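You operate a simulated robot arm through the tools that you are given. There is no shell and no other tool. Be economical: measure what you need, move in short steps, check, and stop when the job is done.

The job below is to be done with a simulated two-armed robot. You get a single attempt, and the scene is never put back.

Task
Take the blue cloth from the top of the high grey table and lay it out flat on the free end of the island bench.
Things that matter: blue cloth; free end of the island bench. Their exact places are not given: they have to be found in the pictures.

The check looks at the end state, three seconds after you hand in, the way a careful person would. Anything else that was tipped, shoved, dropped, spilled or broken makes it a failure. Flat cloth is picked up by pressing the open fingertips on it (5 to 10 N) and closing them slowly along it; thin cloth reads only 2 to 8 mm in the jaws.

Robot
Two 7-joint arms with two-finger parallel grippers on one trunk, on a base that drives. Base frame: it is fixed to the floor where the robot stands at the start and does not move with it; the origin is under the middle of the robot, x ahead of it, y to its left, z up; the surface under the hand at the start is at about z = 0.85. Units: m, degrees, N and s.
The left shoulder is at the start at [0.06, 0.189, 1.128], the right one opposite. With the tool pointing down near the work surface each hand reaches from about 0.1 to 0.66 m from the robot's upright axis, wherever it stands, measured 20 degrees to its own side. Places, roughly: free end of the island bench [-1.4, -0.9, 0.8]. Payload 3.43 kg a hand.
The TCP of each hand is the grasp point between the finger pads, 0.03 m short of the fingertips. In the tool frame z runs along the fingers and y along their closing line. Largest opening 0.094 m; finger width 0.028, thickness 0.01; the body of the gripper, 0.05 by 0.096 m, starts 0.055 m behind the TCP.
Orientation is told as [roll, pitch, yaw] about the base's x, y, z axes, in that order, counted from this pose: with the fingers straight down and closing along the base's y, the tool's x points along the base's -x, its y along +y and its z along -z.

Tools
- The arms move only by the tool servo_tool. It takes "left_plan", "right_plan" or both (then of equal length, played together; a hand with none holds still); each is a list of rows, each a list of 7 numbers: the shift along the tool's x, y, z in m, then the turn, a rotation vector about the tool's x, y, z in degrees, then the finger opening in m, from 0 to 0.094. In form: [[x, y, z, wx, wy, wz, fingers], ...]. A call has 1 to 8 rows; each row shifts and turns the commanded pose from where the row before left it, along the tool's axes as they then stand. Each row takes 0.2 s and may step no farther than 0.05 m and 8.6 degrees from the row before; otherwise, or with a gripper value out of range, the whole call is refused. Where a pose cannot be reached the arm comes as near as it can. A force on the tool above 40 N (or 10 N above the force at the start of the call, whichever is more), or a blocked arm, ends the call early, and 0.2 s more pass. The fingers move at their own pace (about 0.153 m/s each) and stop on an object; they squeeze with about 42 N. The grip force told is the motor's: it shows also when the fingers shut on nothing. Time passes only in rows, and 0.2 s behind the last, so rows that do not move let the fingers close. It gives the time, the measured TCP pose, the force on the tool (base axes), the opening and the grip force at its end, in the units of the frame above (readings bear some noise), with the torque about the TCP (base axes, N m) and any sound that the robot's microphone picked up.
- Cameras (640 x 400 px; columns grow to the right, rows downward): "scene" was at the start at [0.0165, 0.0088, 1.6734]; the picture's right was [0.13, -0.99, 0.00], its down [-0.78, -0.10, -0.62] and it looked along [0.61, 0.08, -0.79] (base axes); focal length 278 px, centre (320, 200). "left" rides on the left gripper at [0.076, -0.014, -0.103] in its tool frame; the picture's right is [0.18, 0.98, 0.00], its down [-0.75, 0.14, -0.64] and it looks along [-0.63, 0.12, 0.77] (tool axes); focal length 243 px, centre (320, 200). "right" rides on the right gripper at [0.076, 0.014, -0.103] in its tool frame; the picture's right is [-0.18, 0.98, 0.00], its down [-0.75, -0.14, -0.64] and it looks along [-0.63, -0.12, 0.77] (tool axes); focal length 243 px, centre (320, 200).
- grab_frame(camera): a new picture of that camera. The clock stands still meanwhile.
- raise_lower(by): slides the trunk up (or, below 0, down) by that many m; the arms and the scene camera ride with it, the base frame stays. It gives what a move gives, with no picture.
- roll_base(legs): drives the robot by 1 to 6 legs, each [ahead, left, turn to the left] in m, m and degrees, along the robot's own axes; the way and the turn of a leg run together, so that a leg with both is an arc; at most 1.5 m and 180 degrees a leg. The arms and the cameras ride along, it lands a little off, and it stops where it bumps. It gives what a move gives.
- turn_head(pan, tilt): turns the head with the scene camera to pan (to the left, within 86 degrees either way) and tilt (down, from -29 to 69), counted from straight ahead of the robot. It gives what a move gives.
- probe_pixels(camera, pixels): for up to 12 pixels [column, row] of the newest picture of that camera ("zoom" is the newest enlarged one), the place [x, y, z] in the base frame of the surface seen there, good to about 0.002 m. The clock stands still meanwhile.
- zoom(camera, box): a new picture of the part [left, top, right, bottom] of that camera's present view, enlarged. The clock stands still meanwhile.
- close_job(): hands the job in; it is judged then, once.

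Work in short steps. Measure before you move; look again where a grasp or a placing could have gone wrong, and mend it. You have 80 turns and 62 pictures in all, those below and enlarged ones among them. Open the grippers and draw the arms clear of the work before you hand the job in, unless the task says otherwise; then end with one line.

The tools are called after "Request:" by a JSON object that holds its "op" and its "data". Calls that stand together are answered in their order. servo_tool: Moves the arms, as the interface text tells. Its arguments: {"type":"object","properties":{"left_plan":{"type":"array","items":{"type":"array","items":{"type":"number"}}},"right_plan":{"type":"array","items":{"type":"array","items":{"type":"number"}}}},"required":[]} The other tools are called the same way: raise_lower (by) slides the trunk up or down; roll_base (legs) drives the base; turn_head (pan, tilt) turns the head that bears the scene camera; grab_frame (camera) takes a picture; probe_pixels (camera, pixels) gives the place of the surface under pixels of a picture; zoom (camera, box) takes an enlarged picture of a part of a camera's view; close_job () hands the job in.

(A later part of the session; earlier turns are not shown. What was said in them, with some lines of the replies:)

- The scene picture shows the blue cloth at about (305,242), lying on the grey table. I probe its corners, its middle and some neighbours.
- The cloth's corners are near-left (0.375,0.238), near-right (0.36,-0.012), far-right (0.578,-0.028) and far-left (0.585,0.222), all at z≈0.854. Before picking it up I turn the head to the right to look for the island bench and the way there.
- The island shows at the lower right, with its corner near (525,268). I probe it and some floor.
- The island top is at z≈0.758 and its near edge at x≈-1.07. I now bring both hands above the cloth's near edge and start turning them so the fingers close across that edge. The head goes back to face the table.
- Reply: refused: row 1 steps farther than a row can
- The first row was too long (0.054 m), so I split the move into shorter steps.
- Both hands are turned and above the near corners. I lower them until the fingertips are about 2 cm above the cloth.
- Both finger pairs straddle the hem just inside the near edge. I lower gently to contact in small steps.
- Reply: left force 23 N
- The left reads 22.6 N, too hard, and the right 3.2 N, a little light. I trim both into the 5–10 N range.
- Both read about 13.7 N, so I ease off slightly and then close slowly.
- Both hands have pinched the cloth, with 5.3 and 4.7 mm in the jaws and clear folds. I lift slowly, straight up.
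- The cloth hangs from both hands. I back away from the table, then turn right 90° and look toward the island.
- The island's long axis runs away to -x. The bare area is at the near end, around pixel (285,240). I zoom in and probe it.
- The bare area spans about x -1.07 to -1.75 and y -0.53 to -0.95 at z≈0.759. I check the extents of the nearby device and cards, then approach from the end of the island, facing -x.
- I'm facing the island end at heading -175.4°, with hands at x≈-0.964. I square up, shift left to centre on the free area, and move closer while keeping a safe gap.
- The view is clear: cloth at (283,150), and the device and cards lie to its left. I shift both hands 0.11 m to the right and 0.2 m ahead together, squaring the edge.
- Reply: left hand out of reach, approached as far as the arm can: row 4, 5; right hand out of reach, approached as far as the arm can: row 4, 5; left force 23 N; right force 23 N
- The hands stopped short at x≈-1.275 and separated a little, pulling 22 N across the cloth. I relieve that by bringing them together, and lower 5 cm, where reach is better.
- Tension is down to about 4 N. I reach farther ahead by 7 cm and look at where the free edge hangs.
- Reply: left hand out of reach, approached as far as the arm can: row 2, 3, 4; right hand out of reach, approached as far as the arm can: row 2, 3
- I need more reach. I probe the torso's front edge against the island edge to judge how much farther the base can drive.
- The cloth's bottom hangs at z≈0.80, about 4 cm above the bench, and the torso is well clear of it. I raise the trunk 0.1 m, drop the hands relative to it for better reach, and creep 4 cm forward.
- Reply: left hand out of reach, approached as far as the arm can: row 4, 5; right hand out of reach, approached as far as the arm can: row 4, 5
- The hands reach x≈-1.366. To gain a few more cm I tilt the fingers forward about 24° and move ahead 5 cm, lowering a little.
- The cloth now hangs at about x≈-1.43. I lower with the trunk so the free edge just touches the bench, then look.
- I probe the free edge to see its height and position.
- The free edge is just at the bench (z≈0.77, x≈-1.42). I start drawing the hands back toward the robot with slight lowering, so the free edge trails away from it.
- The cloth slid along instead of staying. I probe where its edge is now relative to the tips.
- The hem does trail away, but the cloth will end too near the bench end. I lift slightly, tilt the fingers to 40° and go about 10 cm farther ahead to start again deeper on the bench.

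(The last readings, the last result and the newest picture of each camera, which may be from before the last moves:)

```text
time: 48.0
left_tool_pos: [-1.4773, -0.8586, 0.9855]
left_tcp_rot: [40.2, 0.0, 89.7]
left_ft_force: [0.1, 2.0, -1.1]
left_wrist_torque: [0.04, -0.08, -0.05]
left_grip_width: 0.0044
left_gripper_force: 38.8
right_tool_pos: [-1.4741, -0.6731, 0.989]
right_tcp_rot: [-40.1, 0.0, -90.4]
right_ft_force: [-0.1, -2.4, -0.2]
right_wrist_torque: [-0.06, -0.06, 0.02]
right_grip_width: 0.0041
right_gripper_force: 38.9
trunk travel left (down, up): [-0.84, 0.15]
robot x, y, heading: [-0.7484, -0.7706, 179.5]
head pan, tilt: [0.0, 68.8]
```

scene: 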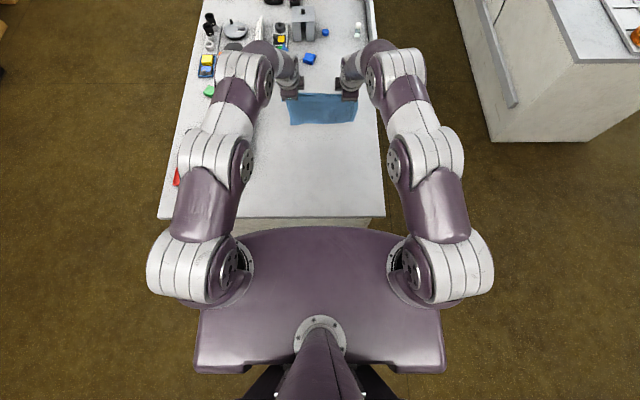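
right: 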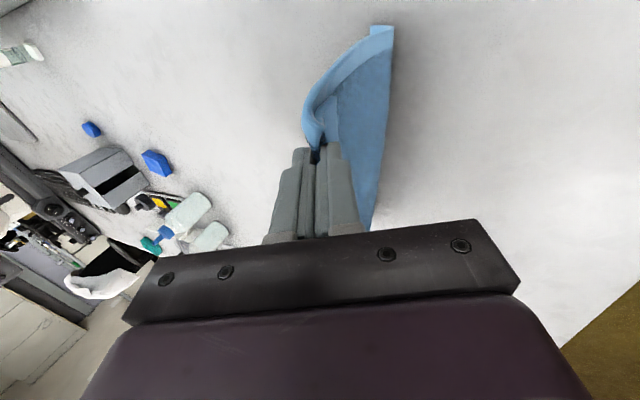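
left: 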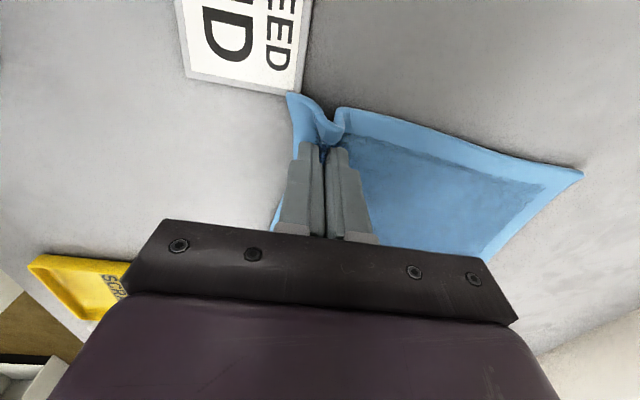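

Reached x≈-1.475. I lower until the hem touches, draw back to make it trail, then begin the rolling lay, drawing back and lowering together.

Request:
{"op": "servo_tool", "data": {"left_plan": [[0, -0.0129, 0.0153, 0, 0, 0, 0], [0, -0.0129, 0.0153, 0, 0, 0, 0], [0, 0, 0, 0, 0, 0, 0], [0, -0.0243, -0.01, 0, 0, 0, 0], [0, -0.0243, -0.01, 0, 0, 0, 0], [0, -0.032, -0.0008, 0, 0, 0, 0], [0, -0.032, -0.0008, 0, 0, 0, 0]], "right_plan": [[0, 0.0129, 0.0153, 0, 0, 0, 0], [0, 0.0129, 0.0153, 0, 0, 0, 0], [0, 0, 0, 0, 0, 0, 0], [0, 0.0243, -0.01, 0, 0, 0, 0], [0, 0.0243, -0.01, 0, 0, 0, 0], [0, 0.032, -0.0008, 0, 0, 0, 0], [0, 0.032, -0.0008, 0, 0, 0, 0]]}}

Request:
{"op": "grab_frame", "data": {"camera": "right"}}

Request:
{"op": "zoom", "data": {"camera": "scene", "box": [210, 40, 430, 180]}}

```text
time: 49.6
left_tool_pos: [-1.3761, -0.8597, 0.8928]
left_tcp_rot: [40.3, -0.1, 89.6]
left_ft_force: [-0.8, 2.9, 0.1]
left_wrist_torque: [0.06, -0.09, -0.03]
left_grip_width: 0.0043
left_gripper_force: 39.5
right_tool_pos: [-1.3759, -0.6723, 0.8913]
right_tcp_rot: [-40.2, -0.1, -90.3]
right_ft_force: [-0.1, -2.4, -0.3]
right_wrist_torque: [-0.06, -0.07, 0.06]
right_grip_width: 0.0043
right_gripper_force: 38.7
trunk travel left (down, up): [-0.84, 0.15]
robot x, y, heading: [-0.7484, -0.7681, 179.6]
head pan, tilt: [0.0, 68.8]
```

```text
37 pictures are left
```

right: 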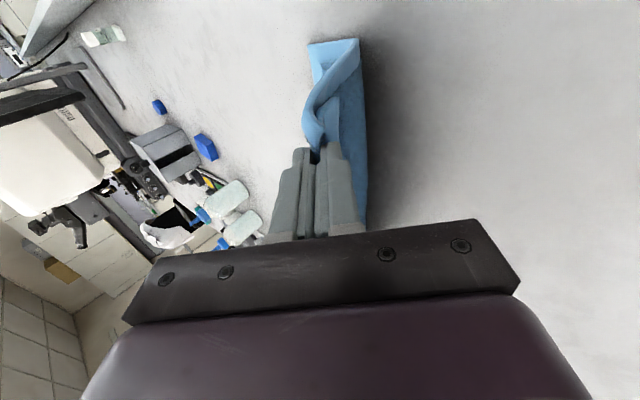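

```text
2.86 times, centred on (320, 110) of scene
```

zoom: 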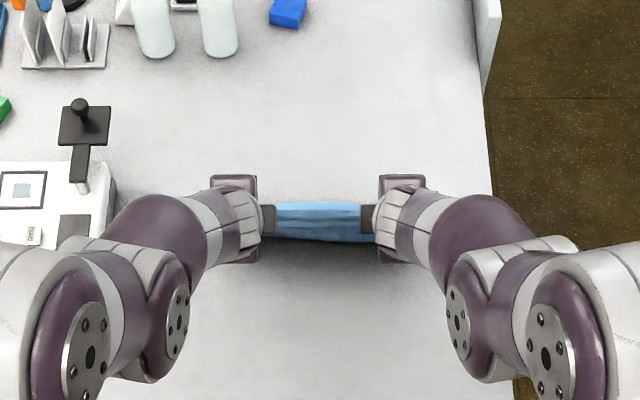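

The lower part now trails away from the robot. I probe the hem and the bend.

Request:
{"op": "probe_pixels", "data": {"camera": "right", "pixels": [[312, 48], [340, 45], [358, 45], [365, 120], [312, 70], [345, 75], [325, 130]]}}

Request:
{"op": "probe_pixels", "data": {"camera": "zoom", "pixels": [[320, 203], [320, 212], [320, 225], [320, 238], [320, 196]]}}

```text
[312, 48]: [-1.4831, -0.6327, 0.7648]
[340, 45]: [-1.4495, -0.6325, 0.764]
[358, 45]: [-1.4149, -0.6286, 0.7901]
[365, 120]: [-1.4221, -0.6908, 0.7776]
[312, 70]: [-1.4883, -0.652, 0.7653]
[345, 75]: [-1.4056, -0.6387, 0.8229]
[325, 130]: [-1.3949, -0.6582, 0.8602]
```

```text
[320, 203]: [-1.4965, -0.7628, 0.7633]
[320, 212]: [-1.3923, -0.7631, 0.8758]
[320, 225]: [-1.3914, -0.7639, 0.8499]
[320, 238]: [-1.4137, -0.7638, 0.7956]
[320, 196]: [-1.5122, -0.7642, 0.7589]
```

The hem lies at x≈-1.497 and the rest follows well. I continue drawing back and lowering while turning the fingers upright again, ending with the tips about 1.2 cm above the bench.

Request:
{"op": "servo_tool", "data": {"left_plan": [[0, -0.0256, 0.0072, 8, 0, 0, 0], [0, -0.0235, 0.0112, 8, 0, 0, 0], [0, -0.0191, 0.0134, 8, 0, 0, 0], [0, -0.0153, 0.0133, 8, 0, 0, 0], [0, -0.0103, 0.0086, 8, 0, 0, 0], [0, 0, 0, 0, 0, 0, 0]], "right_plan": [[0, 0.0256, 0.0072, -8, 0, 0, 0], [0, 0.0235, 0.0112, -8, 0, 0, 0], [0, 0.0191, 0.0134, -8, 0, 0, 0], [0, 0.0153, 0.0133, -8, 0, 0, 0], [0, 0.0103, 0.0086, -8, 0, 0, 0], [0, 0, 0, 0, 0, 0, 0]]}}

Request:
{"op": "grab_frame", "data": {"camera": "right"}}

Request:
{"op": "grab_frame", "data": {"camera": "left"}}

Request:
{"op": "zoom", "data": {"camera": "scene", "box": [210, 40, 430, 180]}}

```text
time: 51.0
left_tool_pos: [-1.3142, -0.8596, 0.7992]
left_tcp_rot: [0.1, -0.1, 89.6]
left_ft_force: [-1.2, 2.6, 1.9]
left_wrist_torque: [0.05, 0.12, 0.0]
left_grip_width: 0.0045
left_gripper_force: 38.8
right_tool_pos: [-1.3153, -0.6723, 0.7992]
right_tcp_rot: [-0.2, -0.1, -90.3]
right_ft_force: [0.2, -3.0, 1.3]
right_wrist_torque: [-0.1, 0.1, -0.01]
right_grip_width: 0.004
right_gripper_force: 39.3
trunk travel left (down, up): [-0.84, 0.15]
robot x, y, heading: [-0.7509, -0.7655, 179.7]
head pan, tilt: [0.0, 68.8]
```

```text
35 pictures are left
```

right: 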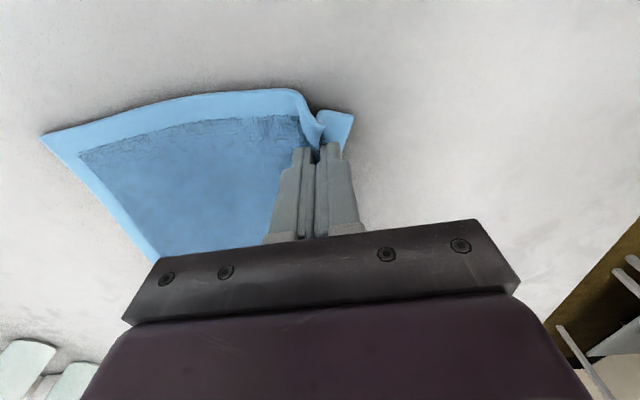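

```text
34 pictures are left
```

left: 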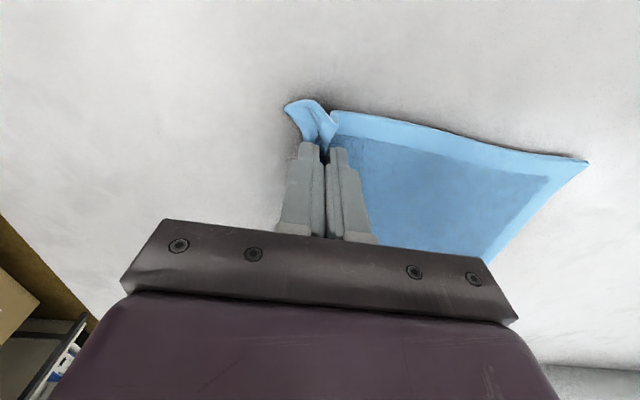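

```text
2.86 times, centred on (320, 110) of scene
```

zoom: 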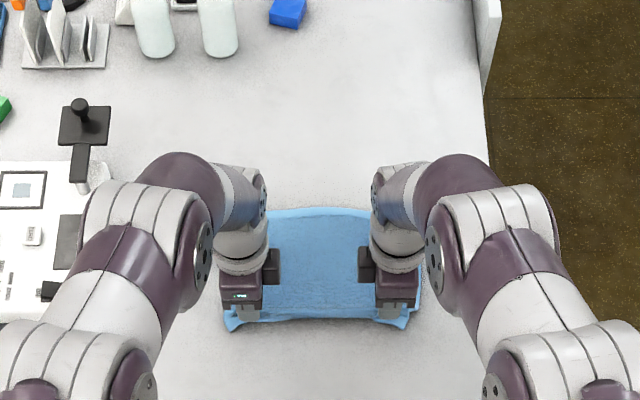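

It lies nicely flat, with only the pinched fold at each hand left. I lower to a light contact.

Request:
{"op": "servo_tool", "data": {"left_plan": [[0, 0, 0.003, 0, 0, 0, 0], [0, 0, 0.003, 0, 0, 0, 0], [0, 0, 0, 0, 0, 0, 0]], "right_plan": [[0, 0, 0.003, 0, 0, 0, 0], [0, 0, 0.003, 0, 0, 0, 0], [0, 0, 0, 0, 0, 0, 0]]}}

```text
time: 51.8
left_tool_pos: [-1.3158, -0.8574, 0.7944]
left_tcp_rot: [0.4, 0.0, 89.6]
left_ft_force: [0.1, -1.5, 13.9]
left_wrist_torque: [0.0, 0.04, 0.02]
left_grip_width: 0.0046
left_gripper_force: 39.2
right_tool_pos: [-1.3145, -0.6738, 0.7947]
right_tcp_rot: [-0.4, 0.0, -90.4]
right_ft_force: [-1.4, -1.5, 3.5]
right_wrist_torque: [-0.03, 0.11, -0.03]
right_grip_width: 0.0042
right_gripper_force: 38.8
trunk travel left (down, up): [-0.84, 0.15]
robot x, y, heading: [-0.7531, -0.7655, 179.5]
head pan, tilt: [0.0, 68.8]
```

Contact reads 13.9 N left and 3.5 N right. I trim slightly and open slowly in place, so the fingers spread the fold back out.

Request:
{"op": "servo_tool", "data": {"left_plan": [[0, 0, -0.0006, 0, 0, 0, 0], [0, 0, 0, 0, 0, 0, 0.01], [0, 0, 0, 0, 0, 0, 0.016], [0, 0, 0, 0, 0, 0, 0.022], [0, 0, 0, 0, 0, 0, 0.028], [0, 0, 0, 0, 0, 0, 0.034], [0, 0, 0, 0, 0, 0, 0.04], [0, 0, 0, 0, 0, 0, 0.04]], "right_plan": [[0, 0, 0.0005, 0, 0, 0, 0], [0, 0, 0, 0, 0, 0, 0.01], [0, 0, 0, 0, 0, 0, 0.016], [0, 0, 0, 0, 0, 0, 0.022], [0, 0, 0, 0, 0, 0, 0.028], [0, 0, 0, 0, 0, 0, 0.034], [0, 0, 0, 0, 0, 0, 0.04], [0, 0, 0, 0, 0, 0, 0.04]]}}

Request:
{"op": "grab_frame", "data": {"camera": "right"}}

Request:
{"op": "grab_frame", "data": {"camera": "left"}}

```text
time: 53.6
left_tool_pos: [-1.3154, -0.8599, 0.7939]
left_tcp_rot: [0.2, 0.0, 89.6]
left_ft_force: [-2.7, -0.2, 10.2]
left_wrist_torque: [0.06, -0.08, 0.05]
left_grip_width: 0.0375
left_gripper_force: 0.0
right_tool_pos: [-1.3154, -0.6738, 0.7931]
right_tcp_rot: [-0.3, -0.1, -90.4]
right_ft_force: [1.2, 0.0, 2.3]
right_wrist_torque: [-0.02, -0.01, -0.02]
right_grip_width: 0.0394
right_gripper_force: 0.1
trunk travel left (down, up): [-0.84, 0.15]
robot x, y, heading: [-0.7503, -0.7736, 180.0]
head pan, tilt: [0.0, 68.8]
```

```text
32 pictures are left
```

right: 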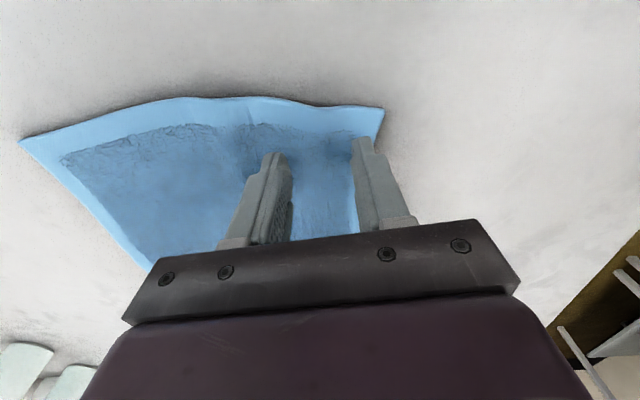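

```text
31 pictures are left
```

left: 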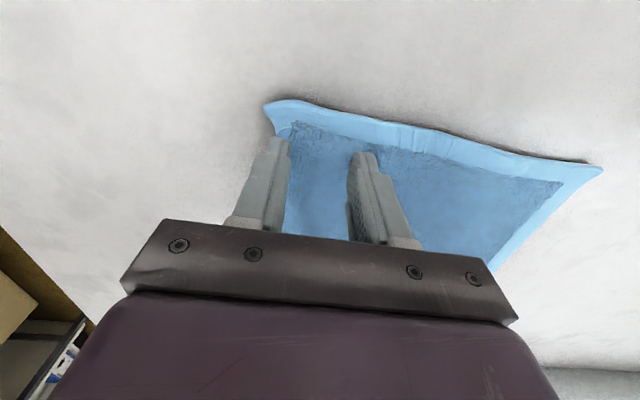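

The folds have spread flat. I lift both hands straight up and draw back, then inspect.

Request:
{"op": "servo_tool", "data": {"left_plan": [[0, 0, -0.01, 0, 0, 0, 0.04], [0, 0, -0.03, 0, 0, 0, 0.04], [0, 0, -0.04, 0, 0, 0, 0.04], [0, 0, -0.04, 0, 0, 0, 0.04], [0.03, -0.03, -0.02, 0, 0, 0, 0.04], [0.03, -0.03, 0, 0, 0, 0, 0.04], [0.03, -0.03, 0, 0, 0, 0, 0.04], [0.03, -0.03, 0, 0, 0, 0, 0.04]], "right_plan": [[0, 0, -0.01, 0, 0, 0, 0.04], [0, 0, -0.03, 0, 0, 0, 0.04], [0, 0, -0.04, 0, 0, 0, 0.04], [0, 0, -0.04, 0, 0, 0, 0.04], [0.03, 0.03, -0.02, 0, 0, 0, 0.04], [0.03, 0.03, 0, 0, 0, 0, 0.04], [0.03, 0.03, 0, 0, 0, 0, 0.04], [0.03, 0.03, 0, 0, 0, 0, 0.04]]}}

Request:
{"op": "zoom", "data": {"camera": "scene", "box": [210, 40, 430, 180]}}

```text
time: 55.4
left_tool_pos: [-1.1935, -0.9793, 0.9317]
left_tcp_rot: [0.2, 0.0, 89.6]
left_ft_force: [0.0, -0.6, 0.8]
left_wrist_torque: [-0.03, 0.02, 0.01]
left_grip_width: 0.0401
left_gripper_force: 0.1
right_tool_pos: [-1.1922, -0.557, 0.9357]
right_tcp_rot: [-0.4, 0.0, -90.4]
right_ft_force: [0.7, -0.1, 0.6]
right_wrist_torque: [0.0, 0.03, 0.01]
right_grip_width: 0.04
right_gripper_force: 0.0
trunk travel left (down, up): [-0.84, 0.15]
robot x, y, heading: [-0.7492, -0.7668, 179.6]
head pan, tilt: [0.0, 68.8]
```

```text
2.86 times, centred on (320, 110) of scene
```

zoom: 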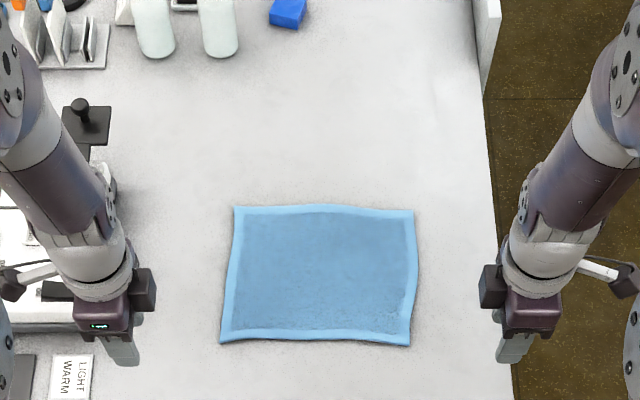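

The cloth lies flat and open. I check its heights at a grid of points.

Request:
{"op": "probe_pixels", "data": {"camera": "zoom", "pixels": [[238, 210], [324, 208], [410, 214], [228, 275], [320, 275], [414, 278], [224, 338], [320, 335], [405, 340], [260, 318], [370, 315], [360, 240]]}}

```text
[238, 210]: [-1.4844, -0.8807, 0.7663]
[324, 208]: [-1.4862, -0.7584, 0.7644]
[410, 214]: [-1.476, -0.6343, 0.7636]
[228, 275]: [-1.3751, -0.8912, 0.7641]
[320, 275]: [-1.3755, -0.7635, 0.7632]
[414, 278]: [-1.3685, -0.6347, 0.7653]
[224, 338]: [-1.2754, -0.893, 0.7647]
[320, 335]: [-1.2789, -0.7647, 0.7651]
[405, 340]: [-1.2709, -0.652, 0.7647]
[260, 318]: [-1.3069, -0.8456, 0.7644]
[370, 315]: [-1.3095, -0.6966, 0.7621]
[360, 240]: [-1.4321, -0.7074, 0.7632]
```

All points are within 4 mm of each other, just above the bench surface: fully flat, centred near (-1.38,-0.76). I raise the trunk and back off to clear the work, then take a final look.

Request:
{"op": "raise_lower", "data": {"by": 0.14}}

Request:
{"op": "roll_base", "data": {"legs": [[-0.3, 0, 0]]}}

Request:
{"op": "turn_head", "data": {"pan": 0, "tilt": 50}}

Request:
{"op": "grab_frame", "data": {"camera": "scene"}}

```text
time: 57.0
left_tool_pos: [-1.1955, -0.9793, 1.0716]
left_tcp_rot: [0.1, 0.0, 89.6]
left_ft_force: [-0.7, 0.0, 0.4]
left_wrist_torque: [0.0, -0.04, 0.01]
left_grip_width: 0.0401
left_gripper_force: 0.1
right_tool_pos: [-1.1941, -0.5572, 1.0747]
right_tcp_rot: [-0.2, 0.0, -90.4]
right_ft_force: [-0.2, -1.3, 0.1]
right_wrist_torque: [0.0, 0.01, -0.03]
right_grip_width: 0.04
right_gripper_force: 0.1
trunk travel left (down, up): [-0.98, 0.01]
robot x, y, heading: [-0.749, -0.7711, 179.7]
head pan, tilt: [0.0, 68.8]
```

```text
time: 59.1
left_tool_pos: [-0.8977, -0.9808, 1.0692]
left_tcp_rot: [0.0, -0.1, 89.4]
left_ft_force: [0.7, 0.3, -0.4]
left_wrist_torque: [-0.01, -0.01, -0.02]
left_grip_width: 0.0401
left_gripper_force: 0.0
right_tool_pos: [-0.8947, -0.558, 1.0727]
right_tcp_rot: [-0.1, 0.0, -90.6]
right_ft_force: [-0.3, 1.0, 0.0]
right_wrist_torque: [0.03, -0.02, 0.02]
right_grip_width: 0.0399
right_gripper_force: 0.0
trunk travel left (down, up): [-0.98, 0.01]
robot x, y, heading: [-0.4468, -0.7686, 179.4]
head pan, tilt: [0.0, 68.8]
```

```text
time: 59.9
left_tool_pos: [-0.8956, -0.9809, 1.0718]
left_tcp_rot: [0.2, 0.0, 89.4]
left_ft_force: [-0.3, -1.2, 0.0]
left_wrist_torque: [-0.01, 0.03, -0.01]
left_grip_width: 0.0401
left_gripper_force: 0.1
right_tool_pos: [-0.8947, -0.5578, 1.0745]
right_tcp_rot: [-0.3, 0.1, -90.6]
right_ft_force: [0.0, 0.2, -0.7]
right_wrist_torque: [0.0, 0.01, 0.0]
right_grip_width: 0.04
right_gripper_force: 0.1
trunk travel left (down, up): [-0.98, 0.01]
robot x, y, heading: [-0.4489, -0.7691, 179.3]
head pan, tilt: [0.0, 50.0]
```

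```text
29 pictures are left
```

scene: 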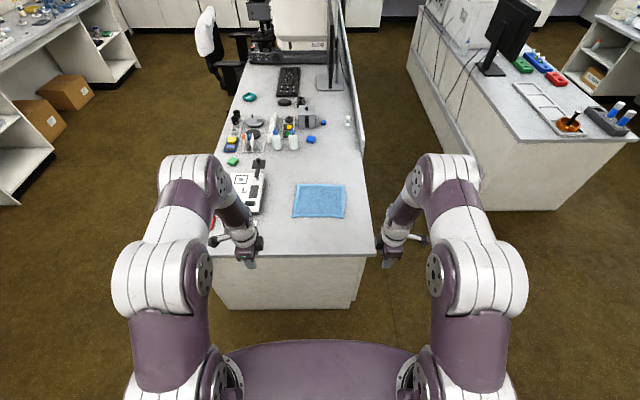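

The cloth is flat at (320,200) on the free end of the island, nothing else there looks disturbed, and the grippers are open and clear. I hand the job in.

Request:
{"op": "close_job", "data": {}}

```text
The job is handed in.
```

The blue cloth is lying flat on the free end of the island bench; nothing else looked disturbed, though I didn't look at the grey table again after leaving it.
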